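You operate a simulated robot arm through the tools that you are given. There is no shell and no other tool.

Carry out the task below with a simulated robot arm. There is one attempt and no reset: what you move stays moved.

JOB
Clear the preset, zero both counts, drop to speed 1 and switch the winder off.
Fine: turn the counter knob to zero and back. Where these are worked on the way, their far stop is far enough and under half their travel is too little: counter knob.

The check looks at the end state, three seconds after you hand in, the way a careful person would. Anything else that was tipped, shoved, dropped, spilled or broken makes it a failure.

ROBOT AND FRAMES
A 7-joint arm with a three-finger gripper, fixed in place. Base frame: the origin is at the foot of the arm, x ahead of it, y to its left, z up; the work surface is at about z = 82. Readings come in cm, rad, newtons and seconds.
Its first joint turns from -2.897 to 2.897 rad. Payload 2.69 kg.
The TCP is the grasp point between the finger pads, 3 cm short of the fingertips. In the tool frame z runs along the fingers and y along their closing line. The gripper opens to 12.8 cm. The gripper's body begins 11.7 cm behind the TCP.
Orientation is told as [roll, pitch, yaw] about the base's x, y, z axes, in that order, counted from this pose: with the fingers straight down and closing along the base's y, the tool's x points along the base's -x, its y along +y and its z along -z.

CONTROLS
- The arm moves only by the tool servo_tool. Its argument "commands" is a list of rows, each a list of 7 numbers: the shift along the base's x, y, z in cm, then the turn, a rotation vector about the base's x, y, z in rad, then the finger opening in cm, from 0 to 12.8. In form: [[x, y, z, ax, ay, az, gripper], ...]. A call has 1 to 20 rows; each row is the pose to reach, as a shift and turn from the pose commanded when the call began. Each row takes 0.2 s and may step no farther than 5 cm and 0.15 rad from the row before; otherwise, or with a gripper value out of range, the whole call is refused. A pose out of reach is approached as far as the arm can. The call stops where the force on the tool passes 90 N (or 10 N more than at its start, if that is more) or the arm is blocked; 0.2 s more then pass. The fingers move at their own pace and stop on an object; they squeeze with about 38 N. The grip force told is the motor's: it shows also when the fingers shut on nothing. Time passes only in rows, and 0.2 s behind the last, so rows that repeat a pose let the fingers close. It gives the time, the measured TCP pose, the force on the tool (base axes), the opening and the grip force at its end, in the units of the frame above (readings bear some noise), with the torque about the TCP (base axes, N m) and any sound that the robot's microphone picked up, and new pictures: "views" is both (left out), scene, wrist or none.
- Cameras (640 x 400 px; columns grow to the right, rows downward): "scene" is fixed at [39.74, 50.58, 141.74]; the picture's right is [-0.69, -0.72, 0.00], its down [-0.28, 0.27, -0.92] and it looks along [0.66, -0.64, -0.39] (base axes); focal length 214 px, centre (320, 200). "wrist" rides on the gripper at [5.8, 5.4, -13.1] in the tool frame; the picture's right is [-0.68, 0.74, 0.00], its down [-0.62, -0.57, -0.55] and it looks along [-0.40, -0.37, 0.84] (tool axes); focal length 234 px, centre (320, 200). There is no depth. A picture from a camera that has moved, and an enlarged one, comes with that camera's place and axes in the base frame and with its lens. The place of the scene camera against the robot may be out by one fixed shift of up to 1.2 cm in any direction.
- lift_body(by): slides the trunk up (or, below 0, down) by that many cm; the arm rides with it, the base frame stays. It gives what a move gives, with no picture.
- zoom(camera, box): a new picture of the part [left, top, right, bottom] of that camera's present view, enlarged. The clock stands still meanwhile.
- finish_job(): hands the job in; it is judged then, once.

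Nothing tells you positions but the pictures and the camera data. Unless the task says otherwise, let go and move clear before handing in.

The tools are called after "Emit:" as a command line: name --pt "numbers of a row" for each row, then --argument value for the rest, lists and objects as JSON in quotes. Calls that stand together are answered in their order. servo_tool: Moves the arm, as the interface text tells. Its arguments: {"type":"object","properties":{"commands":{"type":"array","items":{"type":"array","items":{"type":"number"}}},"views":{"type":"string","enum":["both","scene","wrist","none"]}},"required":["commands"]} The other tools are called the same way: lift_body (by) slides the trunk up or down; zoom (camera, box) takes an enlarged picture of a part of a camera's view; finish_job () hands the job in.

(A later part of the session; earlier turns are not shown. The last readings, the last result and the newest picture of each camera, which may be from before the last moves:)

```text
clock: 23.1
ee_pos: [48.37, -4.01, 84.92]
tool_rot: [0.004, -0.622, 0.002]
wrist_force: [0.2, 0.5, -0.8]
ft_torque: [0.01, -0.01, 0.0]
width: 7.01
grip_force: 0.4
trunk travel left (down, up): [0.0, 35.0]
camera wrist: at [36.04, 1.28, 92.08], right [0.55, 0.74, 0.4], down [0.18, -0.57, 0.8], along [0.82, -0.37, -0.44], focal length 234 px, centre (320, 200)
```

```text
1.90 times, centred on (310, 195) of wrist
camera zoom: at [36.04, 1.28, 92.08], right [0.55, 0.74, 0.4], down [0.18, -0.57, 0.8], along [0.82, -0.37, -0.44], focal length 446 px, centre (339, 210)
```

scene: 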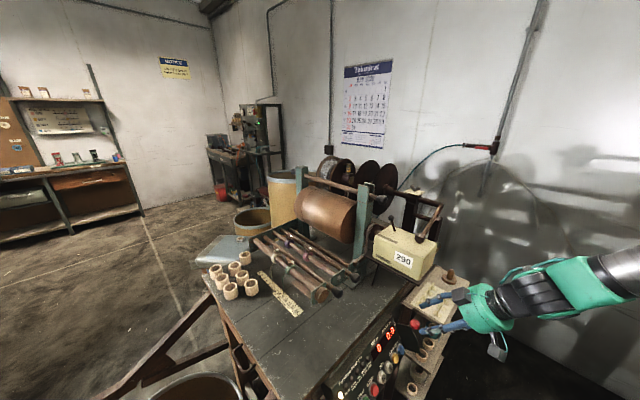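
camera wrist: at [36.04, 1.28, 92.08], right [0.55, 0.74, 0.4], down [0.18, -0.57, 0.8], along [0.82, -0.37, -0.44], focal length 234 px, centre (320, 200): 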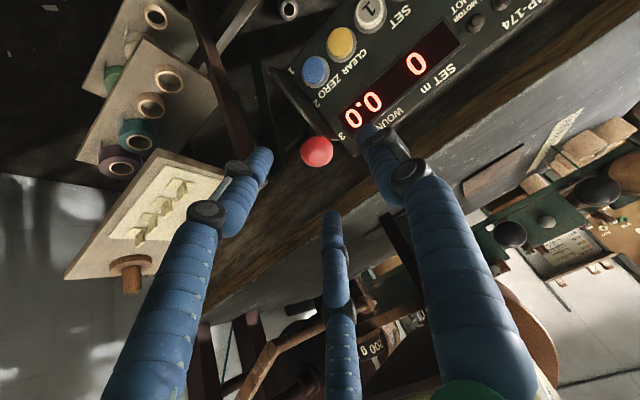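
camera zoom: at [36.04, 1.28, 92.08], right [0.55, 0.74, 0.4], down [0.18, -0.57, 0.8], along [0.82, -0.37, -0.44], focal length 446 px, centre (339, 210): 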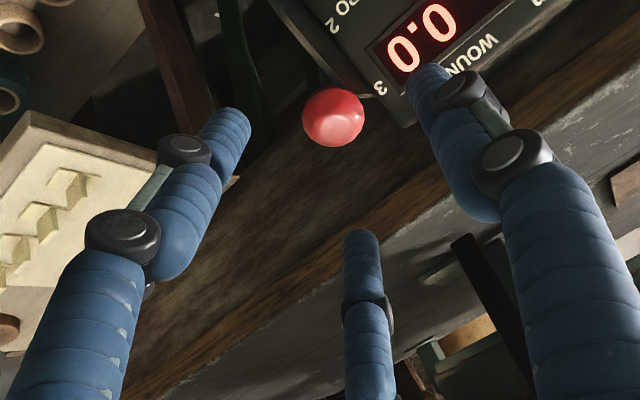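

The ball is dead ahead. I'll narrow the opening to 5.5 cm and slide forward so the pads sit either side of it.

Emit:
servo_tool --pt "0.8 -0.2 -1.1 0 0 0 5.5" --pt "1.6 -0.2 -2.2 0 0 0 5.5" --pt "2.4 -0.2 -3.4 0 0 0 5.5" --pt "3.1 -0.2 -4.4 0 0 0 5.5" --pt "3.71 -0.2 -5.2 0 0 0 5.5" --pt "3.71 -0.2 -5.2 0 0 0 5.5" --views "both"

Emit:
zoom --camera "scene" --box '[360, 290, 480, 400]'

Emit:
zoom --camera "wrist" --box '[220, 90, 420, 280]'

```text
clock: 24.4
ee_pos: [52.02, -4.04, 79.67]
tool_rot: [0.003, -0.623, -0.001]
wrist_force: [-0.1, -0.6, -0.1]
ft_torque: [-0.02, 0.01, -0.02]
width: 5.51
grip_force: 0.0
trunk travel left (down, up): [0.0, 35.0]
camera wrist: at [39.66, 1.3, 86.88], right [0.55, 0.74, 0.4], down [0.18, -0.57, 0.8], along [0.82, -0.37, -0.45], focal length 234 px, centre (320, 200)
```

scene: 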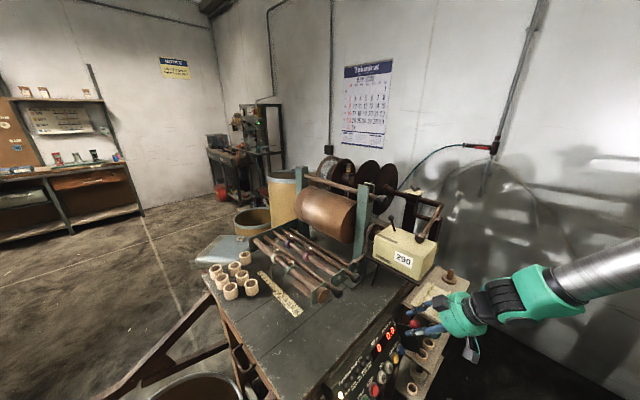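
wrist: 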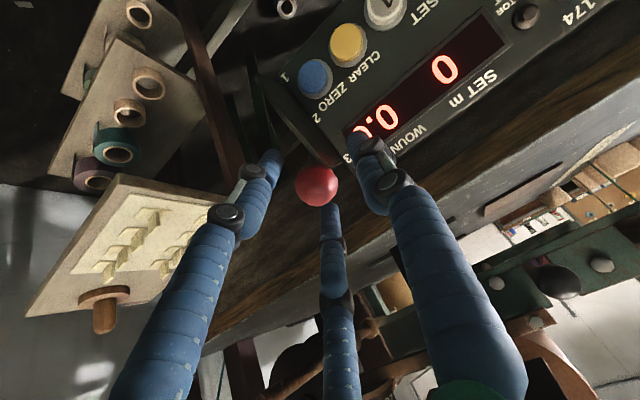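

```text
3.64 times, centred on (420, 345) of scene
camera zoom: at [39.74, 50.58, 141.74], right [-0.69, -0.72, 0.0], down [-0.28, 0.27, -0.92], along [0.66, -0.64, -0.39], focal length 780 px, centre (-44, -327)
```

zoom: 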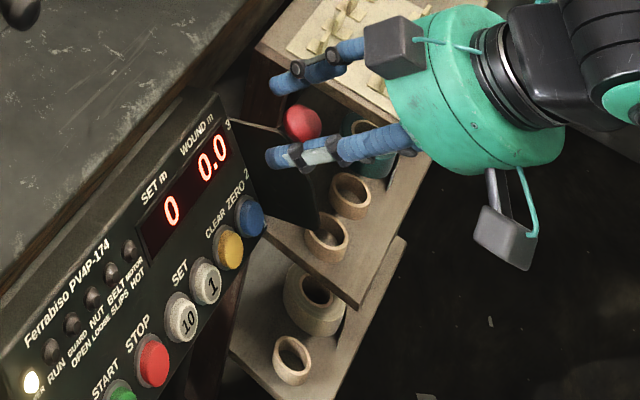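

```text
2.11 times, centred on (320, 185) of wrist
camera zoom: at [39.66, 1.3, 86.88], right [0.55, 0.74, 0.4], down [0.18, -0.57, 0.8], along [0.82, -0.37, -0.45], focal length 493 px, centre (320, 232)
```

zoom: 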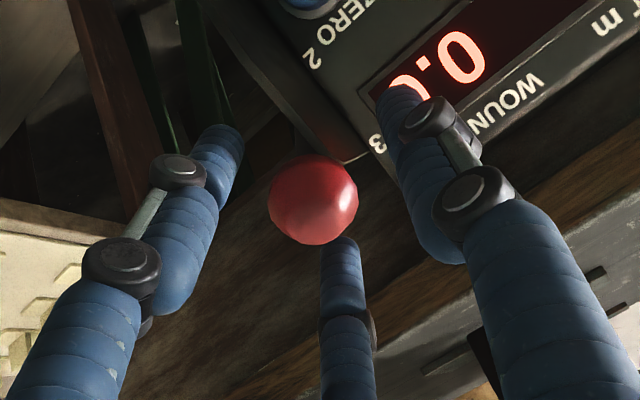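

The ball is centred between the pads. Closing on it now.

Emit:
servo_tool --pt "0 0 0 0 0 0 4.0" --pt "0 0 0 0 0 0 3.0" --pt "0 0 0 0 0 0 2.0" --pt "0 0 0 0 0 0 2.0" --views "wrist"

Emit:
zoom --camera "scene" --box '[360, 290, 480, 400]'

Emit:
zoom --camera "wrist" --box '[220, 90, 420, 280]'

```text
clock: 25.4
ee_pos: [52.06, -3.88, 79.67]
tool_rot: [0.004, -0.621, 0.0]
wrist_force: [1.4, -6.2, 1.1]
ft_torque: [-0.05, -0.11, -0.1]
width: 3.45
grip_force: 11.1
trunk travel left (down, up): [0.0, 35.0]
camera wrist: at [39.66, 1.27, 86.9], right [0.55, 0.74, 0.4], down [0.18, -0.57, 0.8], along [0.82, -0.37, -0.44], focal length 234 px, centre (320, 200)
```

wrist: 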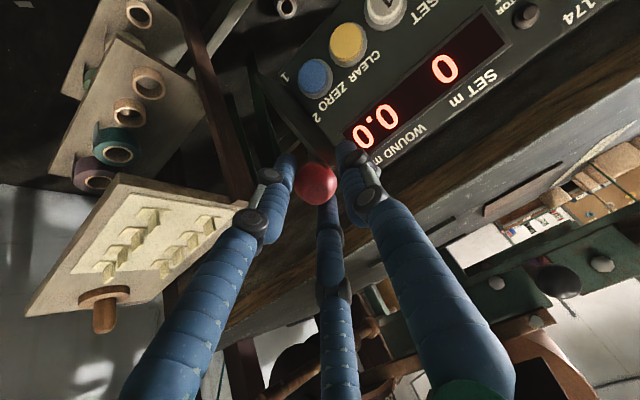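

```text
3.64 times, centred on (420, 345) of scene
camera zoom: at [39.74, 50.58, 141.74], right [-0.69, -0.72, 0.0], down [-0.28, 0.27, -0.92], along [0.66, -0.64, -0.39], focal length 780 px, centre (-44, -327)
```

zoom: 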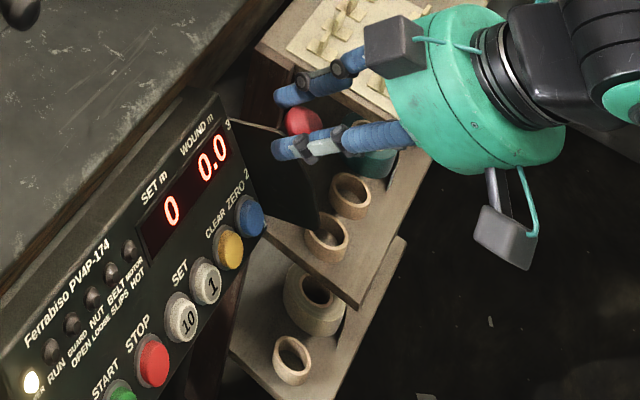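

```text
2.11 times, centred on (320, 185) of wrist
camera zoom: at [39.66, 1.27, 86.9], right [0.55, 0.74, 0.4], down [0.18, -0.57, 0.8], along [0.82, -0.37, -0.44], focal length 493 px, centre (320, 232)
```

zoom: 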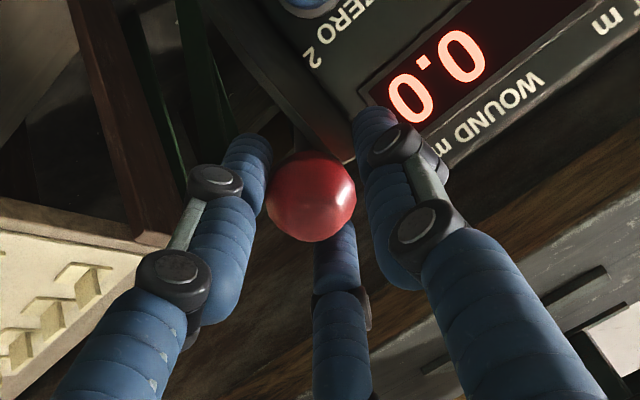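

The ball is held (width 3.45). I'll begin swinging it along its arc toward me and down, in small increments, watching forces.

Emit:
servo_tool --pt "0 -0.15 0 0 0 0 1.0" --pt "-0.4 -0.15 -0.17 0 0 0 1.0" --pt "-0.8 -0.15 -0.36 0 0 0 1.0" --pt "-1.21 -0.15 -0.57 0 0 0 1.0" --pt "-1.21 -0.15 -0.57 0 0 0 1.0" --views "wrist"

Emit:
zoom --camera "wrist" --box '[220, 90, 420, 280]'

```text
clock: 26.6
ee_pos: [50.81, -4.35, 78.95]
tool_rot: [0.004, -0.621, 0.0]
wrist_force: [6.3, -17.4, -4.7]
ft_torque: [-0.22, -0.15, -0.2]
width: 3.15
grip_force: 16.3
trunk travel left (down, up): [0.0, 35.0]
camera wrist: at [38.42, 0.92, 86.26], right [0.55, 0.74, 0.4], down [0.18, -0.57, 0.8], along [0.82, -0.37, -0.45], focal length 234 px, centre (320, 200)
```

wrist: 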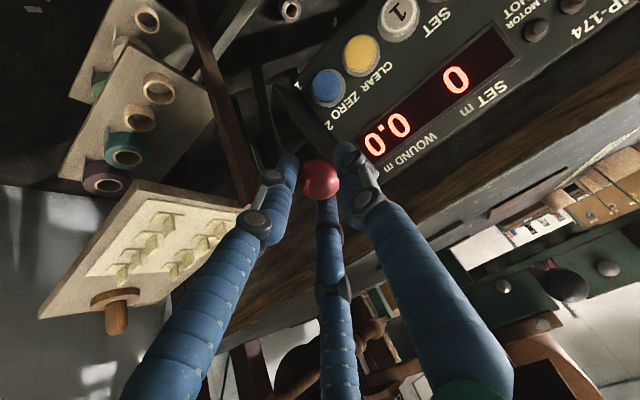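

```text
2.11 times, centred on (320, 185) of wrist
camera zoom: at [38.42, 0.92, 86.26], right [0.55, 0.74, 0.4], down [0.18, -0.57, 0.8], along [0.82, -0.37, -0.45], focal length 493 px, centre (320, 232)
```

zoom: 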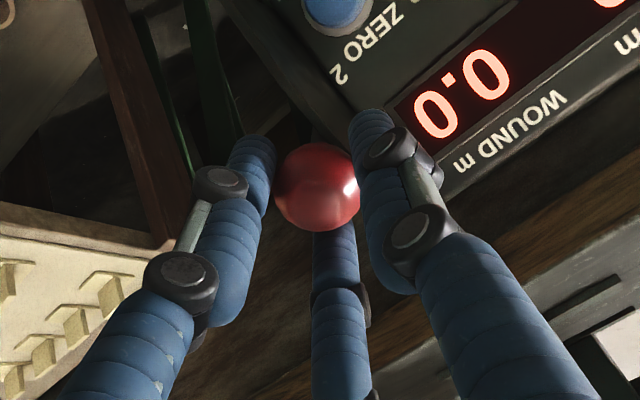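

The lever is following (the ball moved with the pads), but there's a sideways force of about -17 N. I'll shift slightly in y to see which way relieves it.

Emit:
servo_tool --pt "0 -0.15 0 0 0 0 1.0" --pt "0 -0.3 0 0 0 0 1.0" --pt "0 -0.3 0 0 0 0 1.0" --views "none"

```text
clock: 27.4
ee_pos: [50.8, -4.43, 78.88]
tool_rot: [0.002, -0.622, 0.004]
wrist_force: [-0.5, 26.0, -7.5]
ft_torque: [0.61, 0.67, 0.48]
width: 3.03
grip_force: 44.9
trunk travel left (down, up): [0.0, 35.0]
```

The sign flipped, so the ball's natural line is in between. I'll come back about halfway and continue with the arc.

Emit:
servo_tool --pt "0 0.17 0 0 0 0 1.0" --pt "0 0.17 0 0 0 0 1.0" --views "none"

```text
clock: 28.1
ee_pos: [50.81, -4.45, 79.0]
tool_rot: [0.002, -0.621, 0.0]
wrist_force: [-1.0, 7.6, -6.5]
ft_torque: [-0.02, 0.67, -0.03]
width: 3.04
grip_force: 44.5
trunk travel left (down, up): [0.0, 35.0]
```

Firm grip, small forces. Continuing along the arc.

Emit:
servo_tool --pt "-0.42 0.05 -0.27 0 0 0 1.0" --pt "-0.83 0.05 -0.57 0 0 0 1.0" --pt "-1.24 0.05 -0.87 0 0 0 1.0" --pt "-1.24 0.05 -0.87 0 0 0 1.0" --views "none"

Emit:
zoom --camera "wrist" --box '[220, 90, 420, 280]'

Emit:
zoom --camera "scene" --box '[360, 290, 480, 400]'

```text
clock: 29.1
ee_pos: [49.69, -4.43, 78.37]
tool_rot: [0.001, -0.623, -0.001]
wrist_force: [18.3, 5.4, -5.2]
ft_torque: [0.28, -1.1, 0.19]
width: 3.08
grip_force: 45.1
trunk travel left (down, up): [0.0, 35.0]
```

```text
2.11 times, centred on (320, 185) of wrist
camera zoom: at [37.27, 0.84, 85.52], right [0.55, 0.74, 0.4], down [0.18, -0.57, 0.8], along [0.82, -0.37, -0.44], focal length 493 px, centre (320, 232)
```

zoom: 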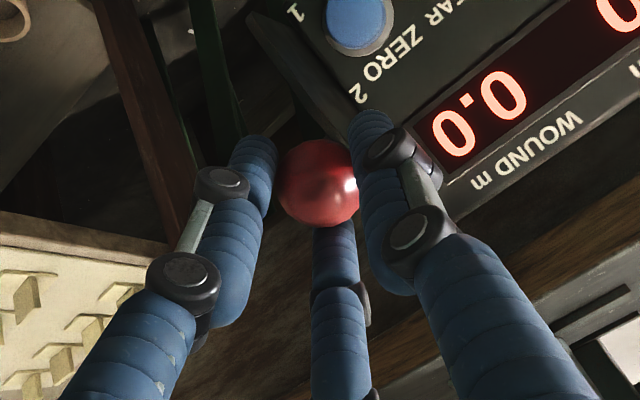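

```text
3.64 times, centred on (420, 345) of scene
camera zoom: at [39.74, 50.58, 141.74], right [-0.69, -0.72, 0.0], down [-0.28, 0.27, -0.92], along [0.66, -0.64, -0.39], focal length 780 px, centre (-44, -327)
```

zoom: 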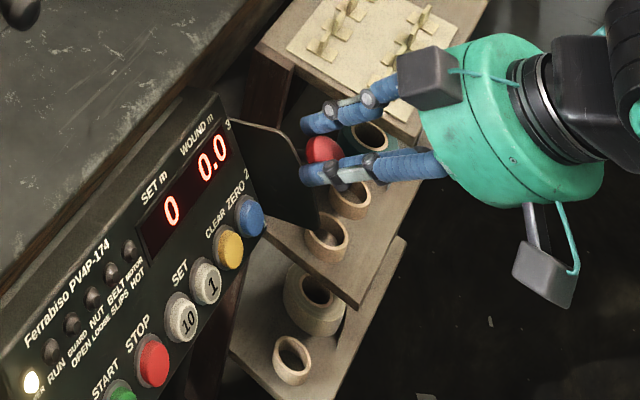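

The lever follows; it's pulling slightly inward, so I'll take a touch tighter arc and go on.

Emit:
servo_tool --pt "-0.3 0.03 -0.4 0 0 0 1.0" --pt "-0.6 0.03 -0.8 0 0 0 1.0" --pt "-0.92 0.03 -1.2 0 0 0 1.0" --pt "-0.92 0.03 -1.2 0 0 0 1.0" --views "none"

```text
clock: 30.1
ee_pos: [48.61, -4.39, 77.02]
tool_rot: [0.001, -0.623, 0.002]
wrist_force: [5.0, 9.2, 2.3]
ft_torque: [0.15, -0.94, 0.23]
width: 3.1
grip_force: 45.3
trunk travel left (down, up): [0.0, 35.0]
```

Forces are low. Next segment, passing mark 2.

Emit:
servo_tool --pt "-0.29 0.06 -0.41 0 0.02 0 1.0" --pt "-0.58 0.06 -0.82 0 0.05 0 1.0" --pt "-0.84 0.06 -1.26 0 0.08 0 1.0" --pt "-0.84 0.06 -1.26 0 0.08 0 1.0" --views "none"

Emit:
zoom --camera "wrist" --box '[220, 90, 420, 280]'

Emit:
zoom --camera "scene" --box '[360, 290, 480, 400]'

```text
clock: 31.1
ee_pos: [48.0, -4.41, 75.83]
tool_rot: [0.003, -0.541, -0.001]
wrist_force: [24.4, -6.4, -0.6]
ft_torque: [0.27, -1.25, 0.18]
width: 3.06
grip_force: 45.2
trunk travel left (down, up): [0.0, 35.0]
```

```text
2.11 times, centred on (320, 185) of wrist
camera zoom: at [36.17, 0.84, 84.06], right [0.58, 0.74, 0.35], down [0.24, -0.57, 0.79], along [0.78, -0.37, -0.51], focal length 493 px, centre (320, 232)
```

zoom: 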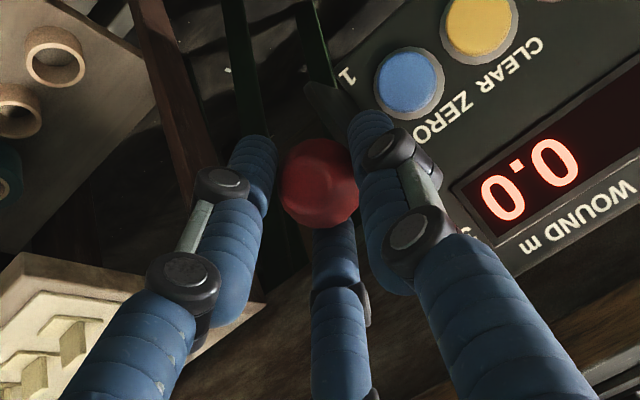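

```text
3.64 times, centred on (420, 345) of scene
camera zoom: at [39.74, 50.58, 141.74], right [-0.69, -0.72, 0.0], down [-0.28, 0.27, -0.92], along [0.66, -0.64, -0.39], focal length 780 px, centre (-44, -327)
```

zoom: 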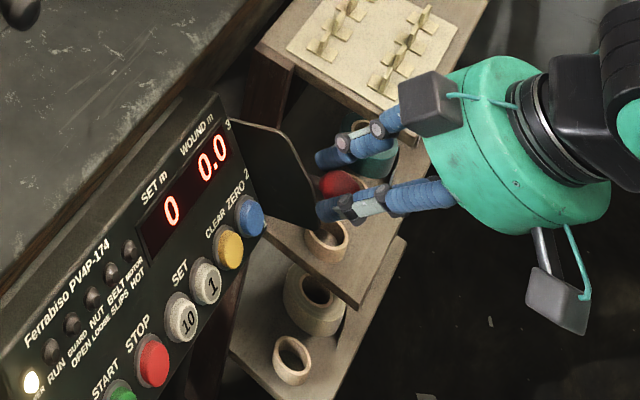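

The lever is past mark 2; it pulls toward the panel, meaning the arc is tighter than I assumed. I'll ease inward and head straight down.

Emit:
servo_tool --pt "0.08 0 -0.3 0 0 0 1.0" --pt "0.05 0 -0.65 0 0 0 1.0" --pt "-0.02 0 -1.0 0 0 0 1.0" --pt "-0.02 0 -1.0 0 0 0 1.0" --views "none"

```text
clock: 32.0
ee_pos: [47.48, -4.43, 74.71]
tool_rot: [0.005, -0.538, -0.001]
wrist_force: [-22.1, -42.8, 7.0]
ft_torque: [-0.93, 0.3, -0.59]
width: 3.06
grip_force: 45.4
trunk travel left (down, up): [0.0, 35.0]
```

There's a strong sideways force now, so I'll stop and look before moving further.

Emit:
zoom --camera "wrist" --box '[220, 90, 420, 280]'

Emit:
zoom --camera "scene" --box '[370, 310, 460, 390]'

Emit:
servo_tool --pt "0 0 0 0 0 0 1.0" --views "wrist"

```text
2.11 times, centred on (320, 185) of wrist
camera zoom: at [35.8, 0.88, 82.98], right [0.58, 0.74, 0.35], down [0.25, -0.57, 0.78], along [0.78, -0.37, -0.51], focal length 493 px, centre (320, 232)
```

zoom: 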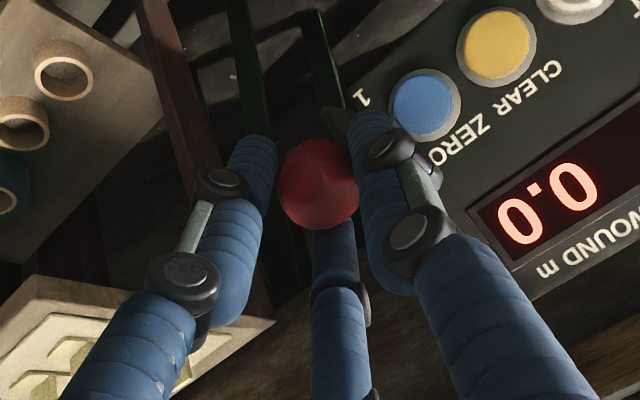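

```text
5.00 times, centred on (415, 350) of scene
camera zoom: at [39.74, 50.58, 141.74], right [-0.69, -0.72, 0.0], down [-0.28, 0.27, -0.92], along [0.66, -0.64, -0.39], focal length 1072 px, centre (-155, -550)
```

zoom: 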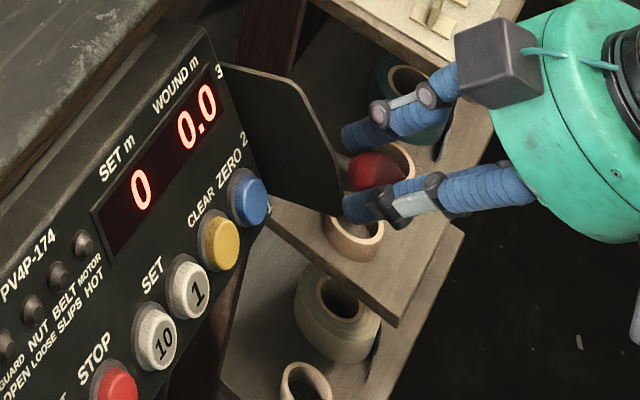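

```text
clock: 32.5
ee_pos: [47.59, -4.4, 74.71]
tool_rot: [0.006, -0.537, 0.0]
wrist_force: [-28.9, -47.8, 3.6]
ft_torque: [-0.93, 1.11, -0.61]
width: 3.06
grip_force: 44.8
trunk travel left (down, up): [0.0, 35.0]
camera wrist: at [35.8, 0.88, 82.98], right [0.58, 0.74, 0.35], down [0.25, -0.57, 0.78], along [0.78, -0.37, -0.51], focal length 234 px, centre (320, 200)
```

wrist: 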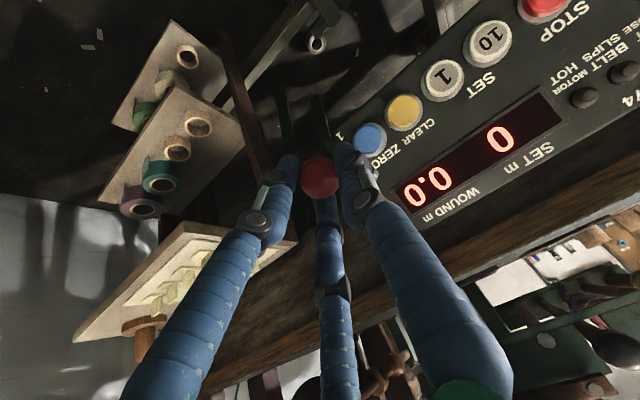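

The hand seems to be wedging the lever sideways — probably a finger beside the quadrant plate. I'll relieve the load first, then release the ball.

Emit:
servo_tool --pt "-0.25 -0.15 0 0 0 0 1.0" --pt "-0.25 -0.15 0 0 0 0 1.0" --views "none"

```text
clock: 33.0
ee_pos: [47.63, -4.36, 74.82]
tool_rot: [0.002, -0.542, 0.002]
wrist_force: [-12.5, 7.6, -0.3]
ft_torque: [0.46, 0.67, 0.25]
width: 3.08
grip_force: 45.1
trunk travel left (down, up): [0.0, 35.0]
```

Load is down to a few newtons. Now I'll open the fingers and check where the lever stays.

Emit:
servo_tool --pt "-0.05 0 0 0 0 0 3.5" --pt "-0.1 0 0 0 0 0 4.5" --pt "-0.1 0 0 0 0 0 5.0" --pt "-0.1 0 0 0 0 0 5.0" --views "wrist"

Emit:
zoom --camera "wrist" --box '[220, 90, 420, 280]'

Emit:
zoom --camera "scene" --box '[370, 310, 460, 390]'

```text
clock: 34.0
ee_pos: [47.5, -4.47, 74.84]
tool_rot: [0.004, -0.542, -0.001]
wrist_force: [0.1, -0.2, -0.3]
ft_torque: [-0.01, -0.03, 0.0]
width: 5.06
grip_force: 0.3
trunk travel left (down, up): [0.0, 35.0]
camera wrist: at [35.75, 0.76, 83.02], right [0.58, 0.74, 0.35], down [0.25, -0.57, 0.79], along [0.78, -0.37, -0.51], focal length 234 px, centre (320, 200)
```

wrist: 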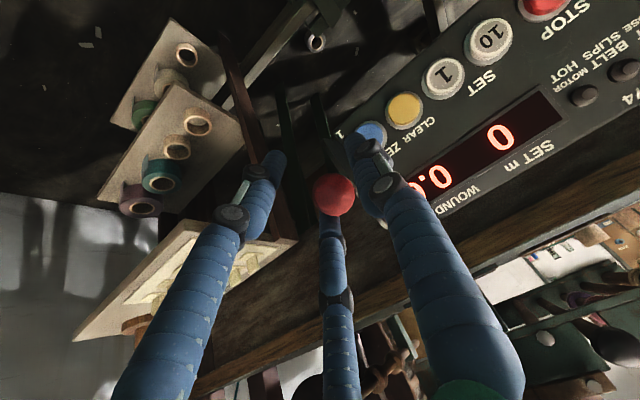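

```text
2.11 times, centred on (320, 185) of wrist
camera zoom: at [35.75, 0.76, 83.02], right [0.58, 0.74, 0.35], down [0.25, -0.57, 0.79], along [0.78, -0.37, -0.51], focal length 493 px, centre (320, 232)
```

zoom: 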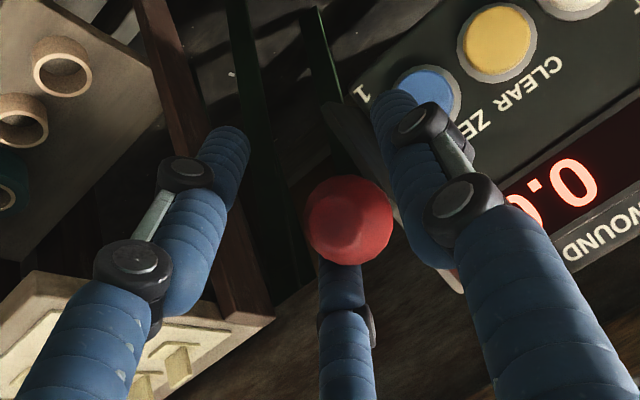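

```text
5.00 times, centred on (415, 350) of scene
camera zoom: at [39.74, 50.58, 141.74], right [-0.69, -0.72, 0.0], down [-0.28, 0.27, -0.92], along [0.66, -0.64, -0.39], focal length 1072 px, centre (-155, -550)
```

zoom: 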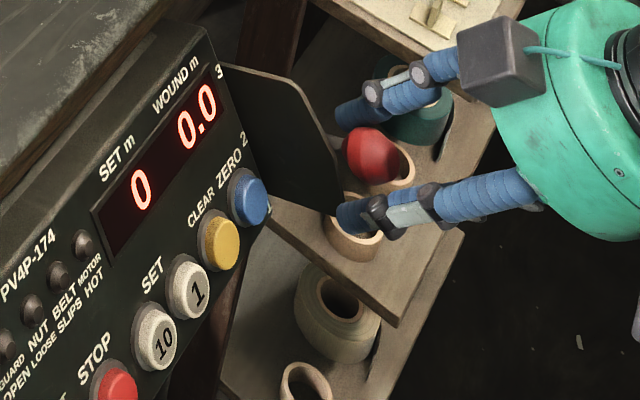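

On release the lever clicked back to its middle detent (mark 2) — so it snaps to marks, and I still have to take it over to 1. I'll look closely at its stem to get the pivot.

Emit:
zoom --camera "scene" --box '[400, 315, 440, 350]'

Emit:
zoom --camera "wrist" --box '[300, 120, 380, 240]'

```text
11.43 times, centred on (420, 332) of scene
camera zoom: at [39.74, 50.58, 141.74], right [-0.69, -0.72, 0.0], down [-0.28, 0.27, -0.92], along [0.66, -0.64, -0.39], focal length 2451 px, centre (-823, -1314)
```

zoom: 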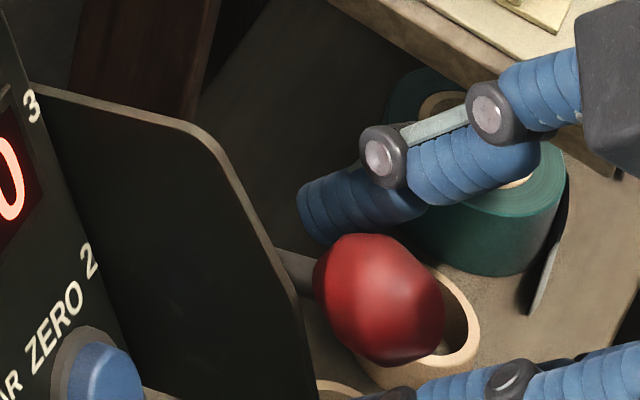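

```text
3.33 times, centred on (340, 180) of wrist
camera zoom: at [35.75, 0.76, 83.02], right [0.58, 0.74, 0.35], down [0.25, -0.57, 0.79], along [0.78, -0.37, -0.51], focal length 781 px, centre (253, 267)
```

zoom: 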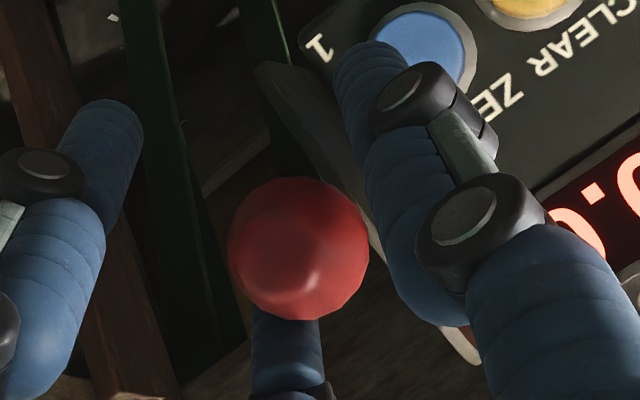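

The lever's detents put the ball at about (48.9, -4.4, 74.6) for mark 2 and, by symmetry, near (48.5, -4.4, 69) for mark 1. From here the motion is nearly straight down, so I'll back off, close the fingers, stand more upright and push it down from above.

Emit:
servo_tool --pt "-0.8 0 1.35 0 0 0 5.5" --pt "-1.6 0 2.7 0 0 0 5.5" --pt "-2.4 0 4.0 0 0 0 5.5" --pt "-3.2 0 5.3 0 0 0 5.5" --pt "-3.5 -0.2 7 0 0.08 0 3" --pt "-3.0 -0.4 7.5 0 0.16 0 0" --pt "-2.0 -0.4 7.5 0 0.24 0 0" --pt "-0.5 -0.4 7.5 0 0.3 0 0" --pt "-0.2 -0.4 7 0 0.3 0 0" --pt "-0.2 -0.4 7 0 0.3 0 0" --views "both"

Emit:
zoom --camera "scene" --box '[370, 300, 460, 390]'

Emit:
zoom --camera "wrist" --box '[240, 90, 400, 250]'

```text
clock: 36.2
ee_pos: [46.79, -4.63, 81.85]
tool_rot: [0.011, -0.249, 0.0]
wrist_force: [0.4, 0.1, 0.7]
ft_torque: [0.01, 0.02, -0.05]
width: 0.2
grip_force: 31.7
out of reach, approached as far as the arm can: row 8, 9, 10
trunk travel left (down, up): [0.0, 35.0]
camera wrist: at [37.88, 0.49, 93.09], right [0.65, 0.74, 0.17], down [0.46, -0.57, 0.68], along [0.6, -0.36, -0.71], focal length 234 px, centre (320, 200)
```

scene: 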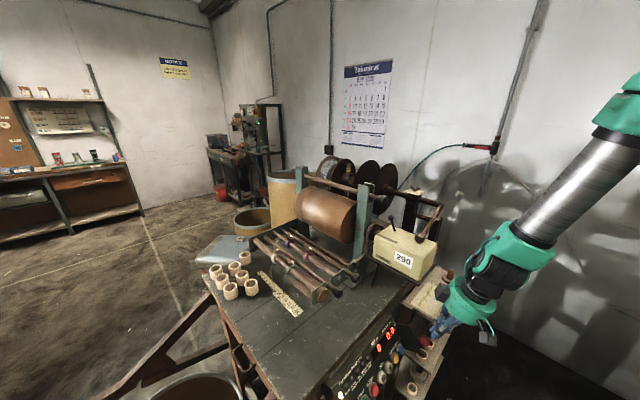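
wrist: 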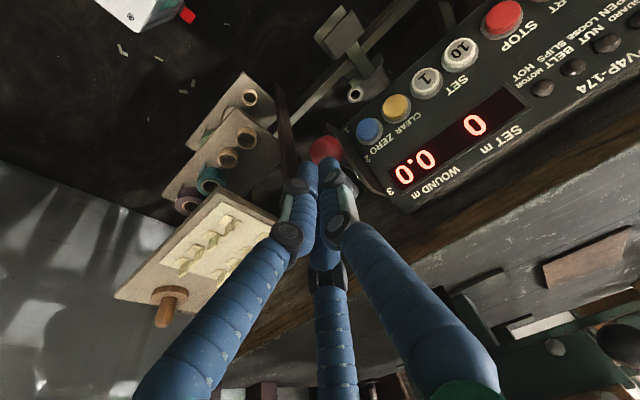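

```text
4.44 times, centred on (415, 345) of scene
camera zoom: at [39.74, 50.58, 141.74], right [-0.69, -0.72, 0.0], down [-0.28, 0.27, -0.92], along [0.66, -0.64, -0.39], focal length 953 px, centre (-102, -444)
```

zoom: 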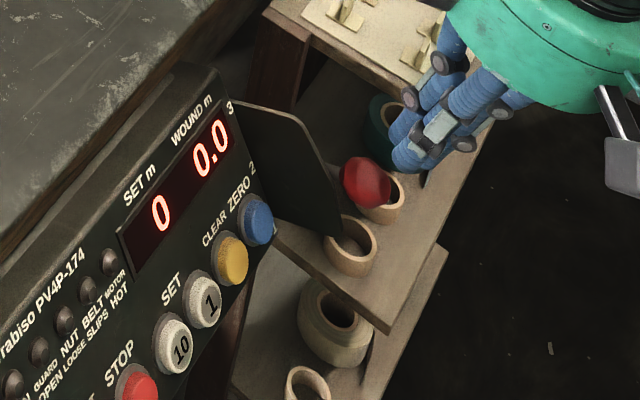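

```text
2.50 times, centred on (320, 170) of wrist
camera zoom: at [37.88, 0.49, 93.09], right [0.65, 0.74, 0.17], down [0.46, -0.57, 0.68], along [0.6, -0.36, -0.71], focal length 585 px, centre (320, 275)
```

zoom: 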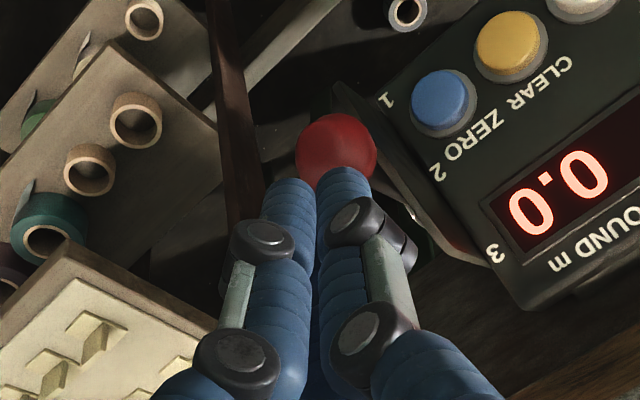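

The tilt is near a limit with the trunk this low. I'll raise the trunk a bit (path straight up is clear) and then come down onto the ball.

Emit:
lift_body --by 8

```text
clock: 37.4
ee_pos: [46.71, -4.68, 89.91]
tool_rot: [0.01, -0.249, 0.0]
wrist_force: [-0.3, 1.3, 0.4]
ft_torque: [0.0, -0.01, -0.02]
width: 0.24
grip_force: 31.2
trunk travel left (down, up): [-8.0, 27.0]
```

Now lowering to just above the red ball.

Emit:
servo_tool --pt "0.6 0 -3 0 0 0 0" --pt "1.35 0 -6 0 0 0 0" --pt "1.35 0 -9 0 0 0 0" --pt "1.35 0 -9.8 0 0 0 0" --pt "1.35 0 -9.8 0 0 0 0" --views "both"

Emit:
zoom --camera "scene" --box '[370, 300, 460, 390]'

Emit:
zoom --camera "wrist" --box '[240, 90, 400, 250]'

```text
clock: 38.6
ee_pos: [48.22, -4.66, 80.09]
tool_rot: [0.011, -0.249, 0.002]
wrist_force: [0.2, -0.6, 0.2]
ft_torque: [0.01, 0.07, -0.05]
width: 0.21
grip_force: 31.1
trunk travel left (down, up): [-8.0, 27.0]
camera wrist: at [39.35, 0.47, 91.33], right [0.65, 0.74, 0.17], down [0.46, -0.57, 0.68], along [0.6, -0.36, -0.71], focal length 234 px, centre (320, 200)
```

scene: 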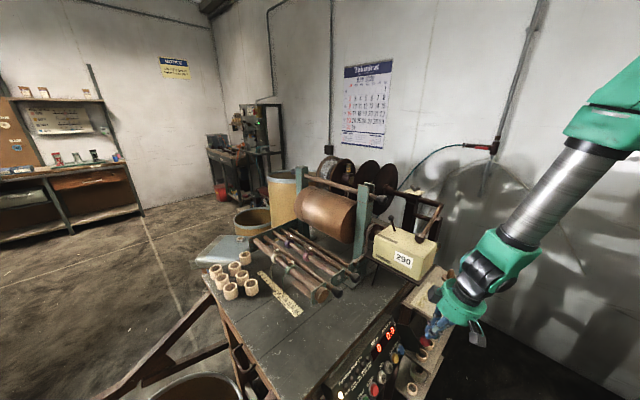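
wrist: 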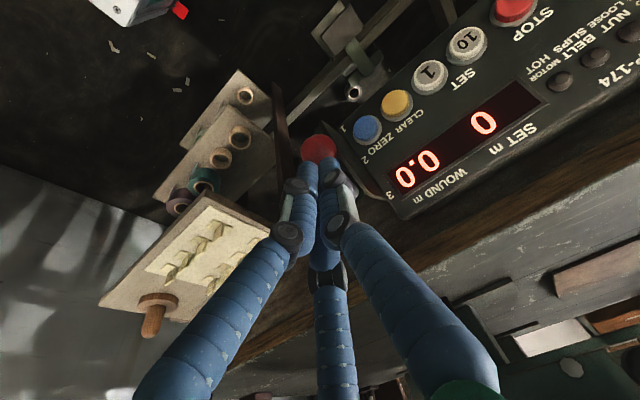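

```text
4.44 times, centred on (415, 345) of scene
camera zoom: at [39.74, 50.58, 141.74], right [-0.69, -0.72, 0.0], down [-0.28, 0.27, -0.92], along [0.66, -0.64, -0.39], focal length 953 px, centre (-102, -444)
```

zoom: 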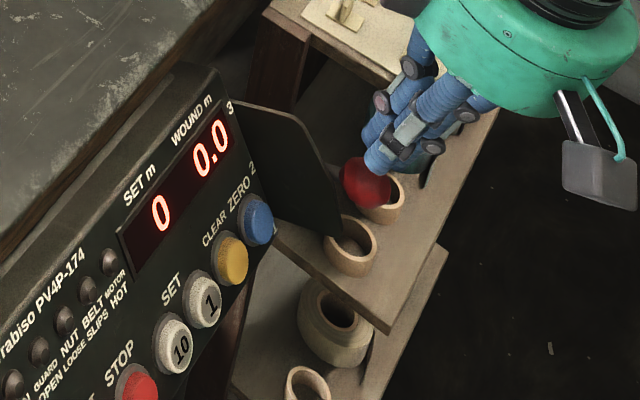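

```text
2.50 times, centred on (320, 170) of wrist
camera zoom: at [39.35, 0.47, 91.33], right [0.65, 0.74, 0.17], down [0.46, -0.57, 0.68], along [0.6, -0.36, -0.71], focal length 585 px, centre (320, 275)
```

zoom: 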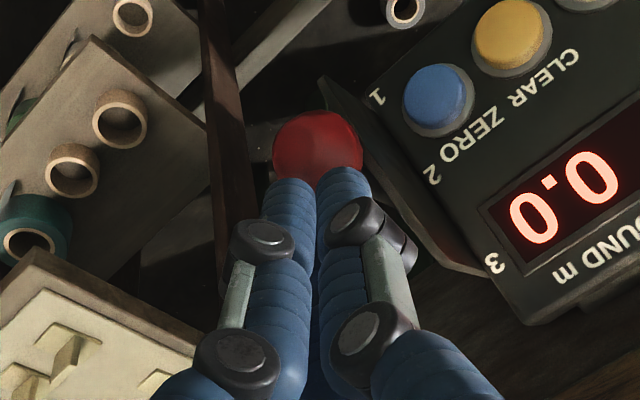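

Positioned right above the ball. Pushing down in small steps.

Emit:
servo_tool --pt "0 0 -0.5 0 0 0 0" --pt "0 0 -1.0 0 0 0 0" --pt "-0.05 0 -1.4 0 0 0 0" --pt "-0.1 0 -1.8 0 0 0 0" --pt "-0.15 0 -2.2 0 0 0 0" --views "none"

Emit:
zoom --camera "scene" --box '[370, 300, 460, 390]'

Emit:
zoom --camera "wrist" --box '[240, 90, 400, 250]'

```text
clock: 39.8
ee_pos: [47.93, -4.72, 77.86]
tool_rot: [0.011, -0.251, -0.001]
wrist_force: [-1.3, 0.3, 0.2]
ft_torque: [-0.03, -0.05, 0.0]
width: 0.2
grip_force: 31.9
trunk travel left (down, up): [-8.0, 27.0]
```

```text
4.44 times, centred on (415, 345) of scene
camera zoom: at [39.74, 50.58, 141.74], right [-0.69, -0.72, 0.0], down [-0.28, 0.27, -0.92], along [0.66, -0.64, -0.39], focal length 953 px, centre (-102, -444)
```

zoom: 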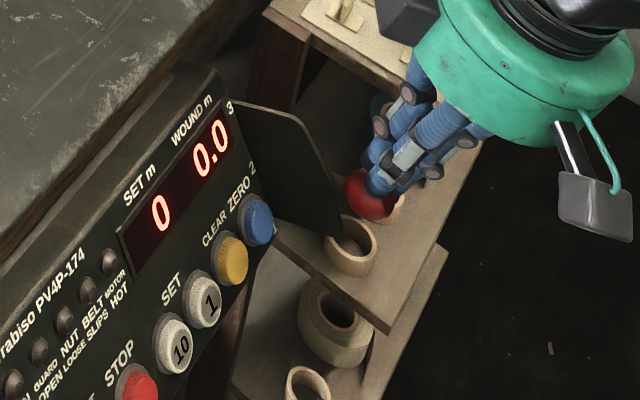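

```text
2.50 times, centred on (320, 170) of wrist
camera zoom: at [39.02, 0.42, 89.19], right [0.65, 0.74, 0.17], down [0.46, -0.57, 0.68], along [0.6, -0.36, -0.71], focal length 585 px, centre (320, 275)
```

zoom: 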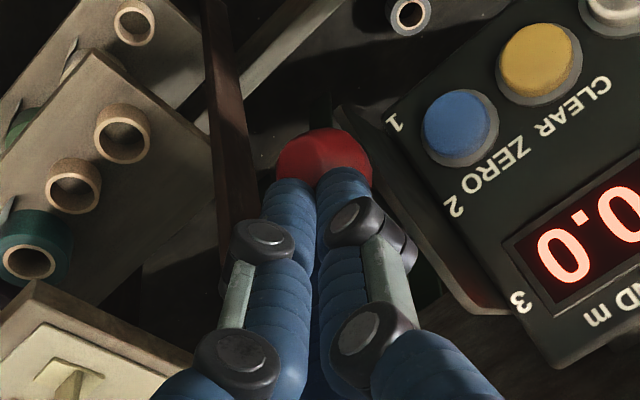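

The knob is being pushed down already with little force. Continuing downward.

Emit:
servo_tool --pt "0 0 -0.5 0 0 0 0" --pt "0 0 -1.0 0 0 0 0" --pt "0 0 -1.5 0 0 0 0" --pt "0 0 -1.5 0 0 0 0" --views "none"

Emit:
zoom --camera "scene" --box '[370, 300, 460, 390]'

Emit:
zoom --camera "wrist" --box '[240, 90, 400, 250]'

```text
clock: 40.8
ee_pos: [47.95, -4.64, 76.36]
tool_rot: [0.009, -0.252, 0.0]
wrist_force: [-1.2, -0.4, 0.2]
ft_torque: [-0.02, 0.0, 0.0]
width: 0.21
grip_force: 31.6
trunk travel left (down, up): [-8.0, 27.0]
```

```text
4.44 times, centred on (415, 345) of scene
camera zoom: at [39.74, 50.58, 141.74], right [-0.69, -0.72, 0.0], down [-0.28, 0.27, -0.92], along [0.66, -0.64, -0.39], focal length 953 px, centre (-102, -444)
```

zoom: 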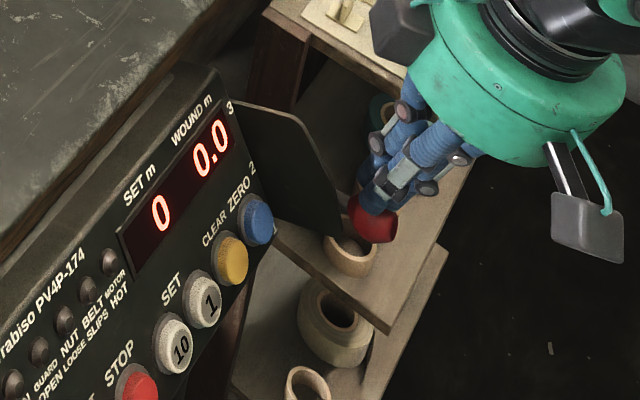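

```text
2.50 times, centred on (320, 170) of wrist
camera zoom: at [39.0, 0.5, 87.61], right [0.65, 0.74, 0.18], down [0.46, -0.57, 0.68], along [0.6, -0.36, -0.71], focal length 585 px, centre (320, 275)
```

zoom: 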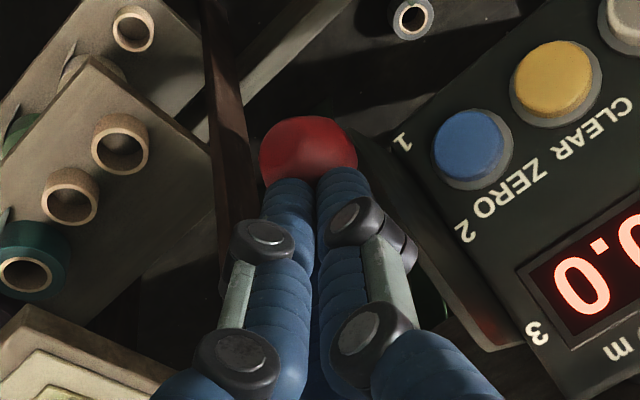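

The lever keeps dropping cleanly. Further down.

Emit:
servo_tool --pt "0 0 -0.5 0 0 0 0" --pt "0 0 -1.0 0 0 0 0" --pt "0.05 0 -1.5 0 0 0 0" --pt "0.05 0 -1.5 0 0 0 0" --views "none"

Emit:
zoom --camera "scene" --box '[370, 300, 460, 390]'

Emit:
zoom --camera "wrist" --box '[240, 90, 400, 250]'

```text
clock: 41.8
ee_pos: [47.88, -4.67, 74.8]
tool_rot: [0.01, -0.25, 0.0]
wrist_force: [0.7, 0.0, 0.2]
ft_torque: [0.02, 0.0, 0.0]
width: 0.2
grip_force: 31.1
trunk travel left (down, up): [-8.0, 27.0]
```

```text
4.44 times, centred on (415, 345) of scene
camera zoom: at [39.74, 50.58, 141.74], right [-0.69, -0.72, 0.0], down [-0.28, 0.27, -0.92], along [0.66, -0.64, -0.39], focal length 953 px, centre (-102, -444)
```

zoom: 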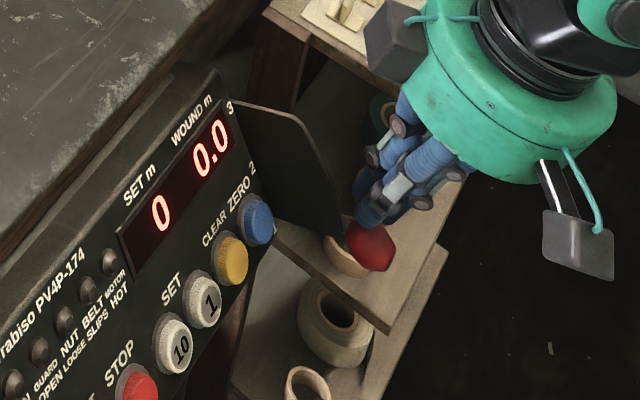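

```text
2.50 times, centred on (320, 170) of wrist
camera zoom: at [39.04, 0.48, 86.09], right [0.65, 0.74, 0.17], down [0.46, -0.57, 0.68], along [0.6, -0.36, -0.71], focal length 585 px, centre (320, 275)
```

zoom: 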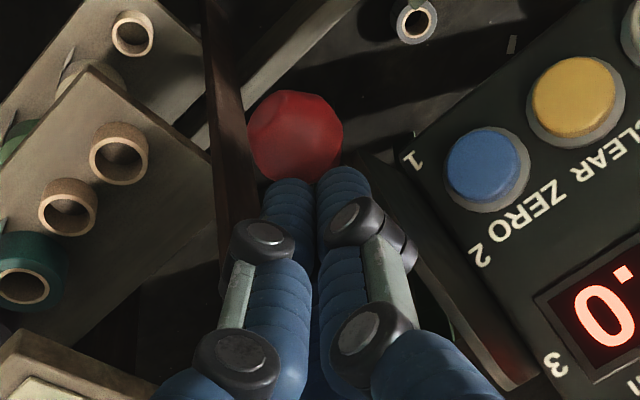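

The knob now sits around (47.5, -4.4, 69.4), which is where mark 1 should be, with no load on the fingers — it seems to have dropped into the detent. I'll press very gently a little further to confirm it's seated.

Emit:
servo_tool --pt "0 0 -0.25 0 0 0 0" --pt "0 0 -0.5 0 0 0 0" --pt "0 0 -0.7 0 0 0 0" --pt "0 0 -0.7 0 0 0 0" --views "none"

Emit:
zoom --camera "scene" --box '[370, 300, 460, 390]'

Emit:
zoom --camera "wrist" --box '[240, 90, 400, 250]'

```text
clock: 42.8
ee_pos: [47.96, -4.71, 74.15]
tool_rot: [0.01, -0.25, 0.001]
wrist_force: [0.4, -0.1, -0.4]
ft_torque: [-0.01, 0.0, 0.03]
width: 0.22
grip_force: 31.2
trunk travel left (down, up): [-8.0, 27.0]
```

```text
4.44 times, centred on (415, 345) of scene
camera zoom: at [39.74, 50.58, 141.74], right [-0.69, -0.72, 0.0], down [-0.28, 0.27, -0.92], along [0.66, -0.64, -0.39], focal length 953 px, centre (-102, -444)
```

zoom: 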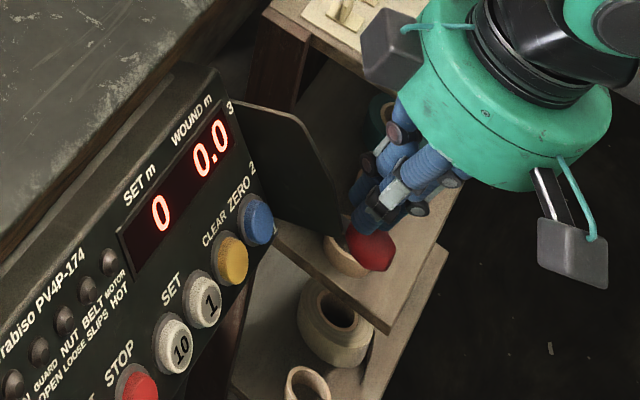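

```text
2.50 times, centred on (320, 170) of wrist
camera zoom: at [39.12, 0.53, 85.39], right [0.65, 0.74, 0.17], down [0.46, -0.57, 0.68], along [0.6, -0.36, -0.71], focal length 585 px, centre (320, 275)
```

zoom: 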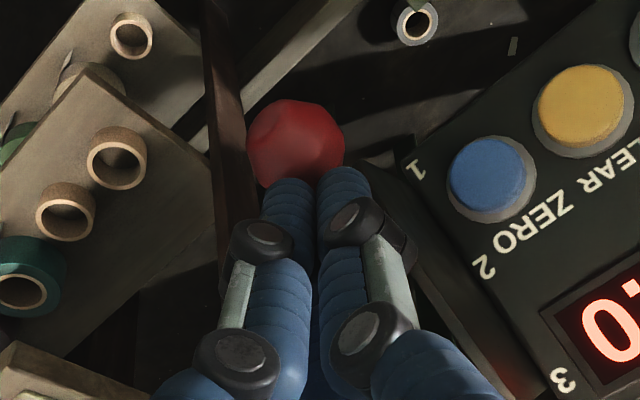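

The lever stays put at mark 1 while my fingers passed further down freely, so speed 1 is set. I'll retreat back and up, then raise the trunk to work on the counter knob.

Emit:
servo_tool --pt "0 0 2.5 0 0 0 0" --pt "-0.5 0 5.5 0 0 0 0" --pt "-2 0 9 0 0 0 0" --pt "-4 0 12.5 0 0 0 0" --pt "-6 0 16 0 0 0 0" --pt "-7 0 20 0 0 0 0" --pt "-7 0 24 0 0 0 0" --views "scene"

Emit:
zoom --camera "scene" --box '[370, 300, 460, 390]'

```text
clock: 44.6
ee_pos: [43.96, -1.53, 98.64]
tool_rot: [0.214, -0.33, -0.228]
wrist_force: [0.1, 0.4, 0.3]
ft_torque: [0.01, -0.04, 0.01]
width: 0.2
grip_force: 31.4
out of reach, approached as far as the arm can: row 5, 6, 7
trunk travel left (down, up): [-8.0, 27.0]
stopped in row 7: the arm was blocked; the commanded pose is now the measured one
```

scene: 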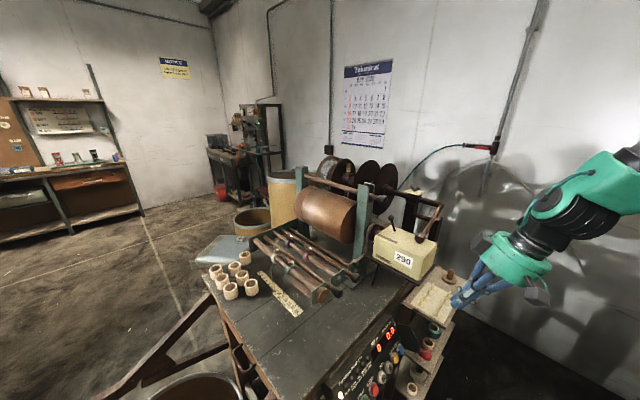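

```text
4.44 times, centred on (415, 345) of scene
camera zoom: at [39.74, 50.58, 141.74], right [-0.69, -0.72, 0.0], down [-0.28, 0.27, -0.92], along [0.66, -0.64, -0.39], focal length 953 px, centre (-102, -444)
```

zoom: 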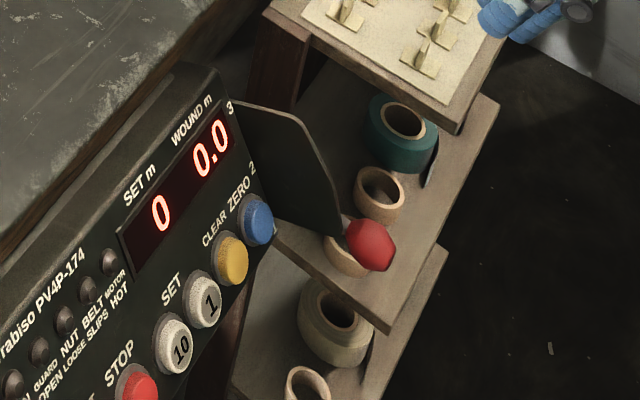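

The lever clearly rests at mark 1. The arm hit a folding limit, so I'll raise the trunk now.

Emit:
lift_body --by 20

```text
clock: 46.8
ee_pos: [43.95, -1.54, 118.64]
tool_rot: [0.218, -0.328, -0.229]
wrist_force: [0.1, 0.0, -0.3]
ft_torque: [0.01, -0.02, -0.04]
width: 0.19
grip_force: 31.7
trunk travel left (down, up): [-28.0, 7.0]
```

Trunk is up. I'll straighten the tool to point straight down and bring it above the counter knob with fingers opening, staying well above the box.

Emit:
servo_tool --pt "1 -0.5 3 -0.045 0.088 0.048 0" --pt "3 -1 5.5 -0.09 0.176 0.097 0" --pt "6 -2 6.5 -0.135 0.265 0.145 0" --pt "9 -3 6.5 -0.18 0.353 0.193 4" --pt "11.5 -4 6 -0.18 0.353 0.193 8" --pt "12.5 -4.06 5.4 -0.18 0.353 0.193 8" --pt "12.5 -4.06 5.4 -0.18 0.353 0.193 8" --views "both"

Emit:
zoom --camera "wrist" --box '[220, 50, 420, 210]'

Emit:
zoom --camera "scene" --box '[360, 170, 470, 290]'

```text
clock: 48.4
ee_pos: [49.3, 1.28, 121.15]
tool_rot: [0.145, -0.107, -0.106]
wrist_force: [0.5, -0.1, 0.3]
ft_torque: [0.01, 0.01, 0.02]
width: 8.01
grip_force: 0.0
out of reach, approached as far as the arm can: row 2, 3, 4, 5, 6, 7
trunk travel left (down, up): [-28.0, 7.0]
camera wrist: at [42.38, 5.4, 134.19], right [0.73, 0.65, 0.18], down [0.49, -0.69, 0.53], along [0.47, -0.3, -0.83], focal length 234 px, centre (320, 200)
```

scene: 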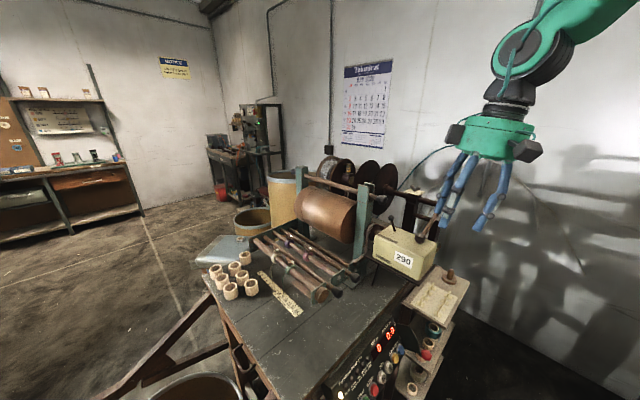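
wrist: 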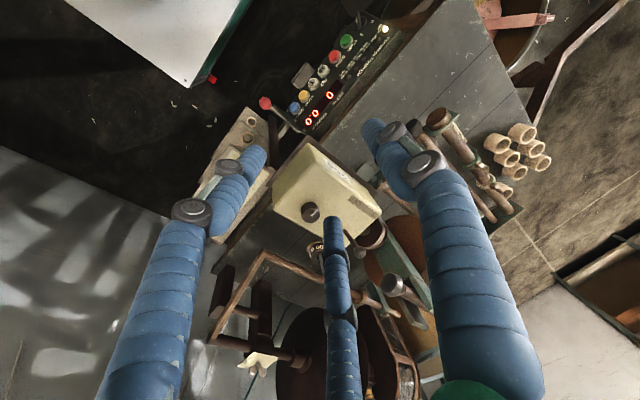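

```text
2.50 times, centred on (320, 130) of wrist
camera zoom: at [42.38, 5.4, 134.19], right [0.73, 0.65, 0.18], down [0.49, -0.69, 0.53], along [0.47, -0.3, -0.83], focal length 585 px, centre (320, 375)
```

zoom: 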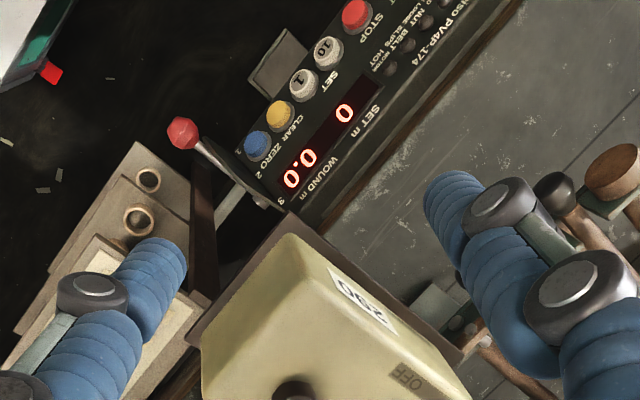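

```text
3.33 times, centred on (415, 230) of scene
camera zoom: at [39.74, 50.58, 141.74], right [-0.69, -0.72, 0.0], down [-0.28, 0.27, -0.92], along [0.66, -0.64, -0.39], focal length 715 px, centre (3, 100)
```

zoom: 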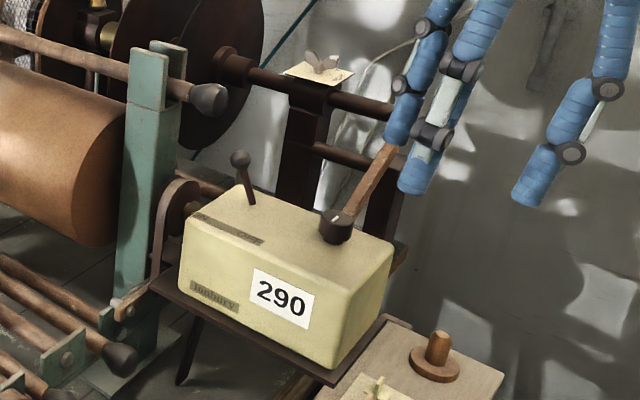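

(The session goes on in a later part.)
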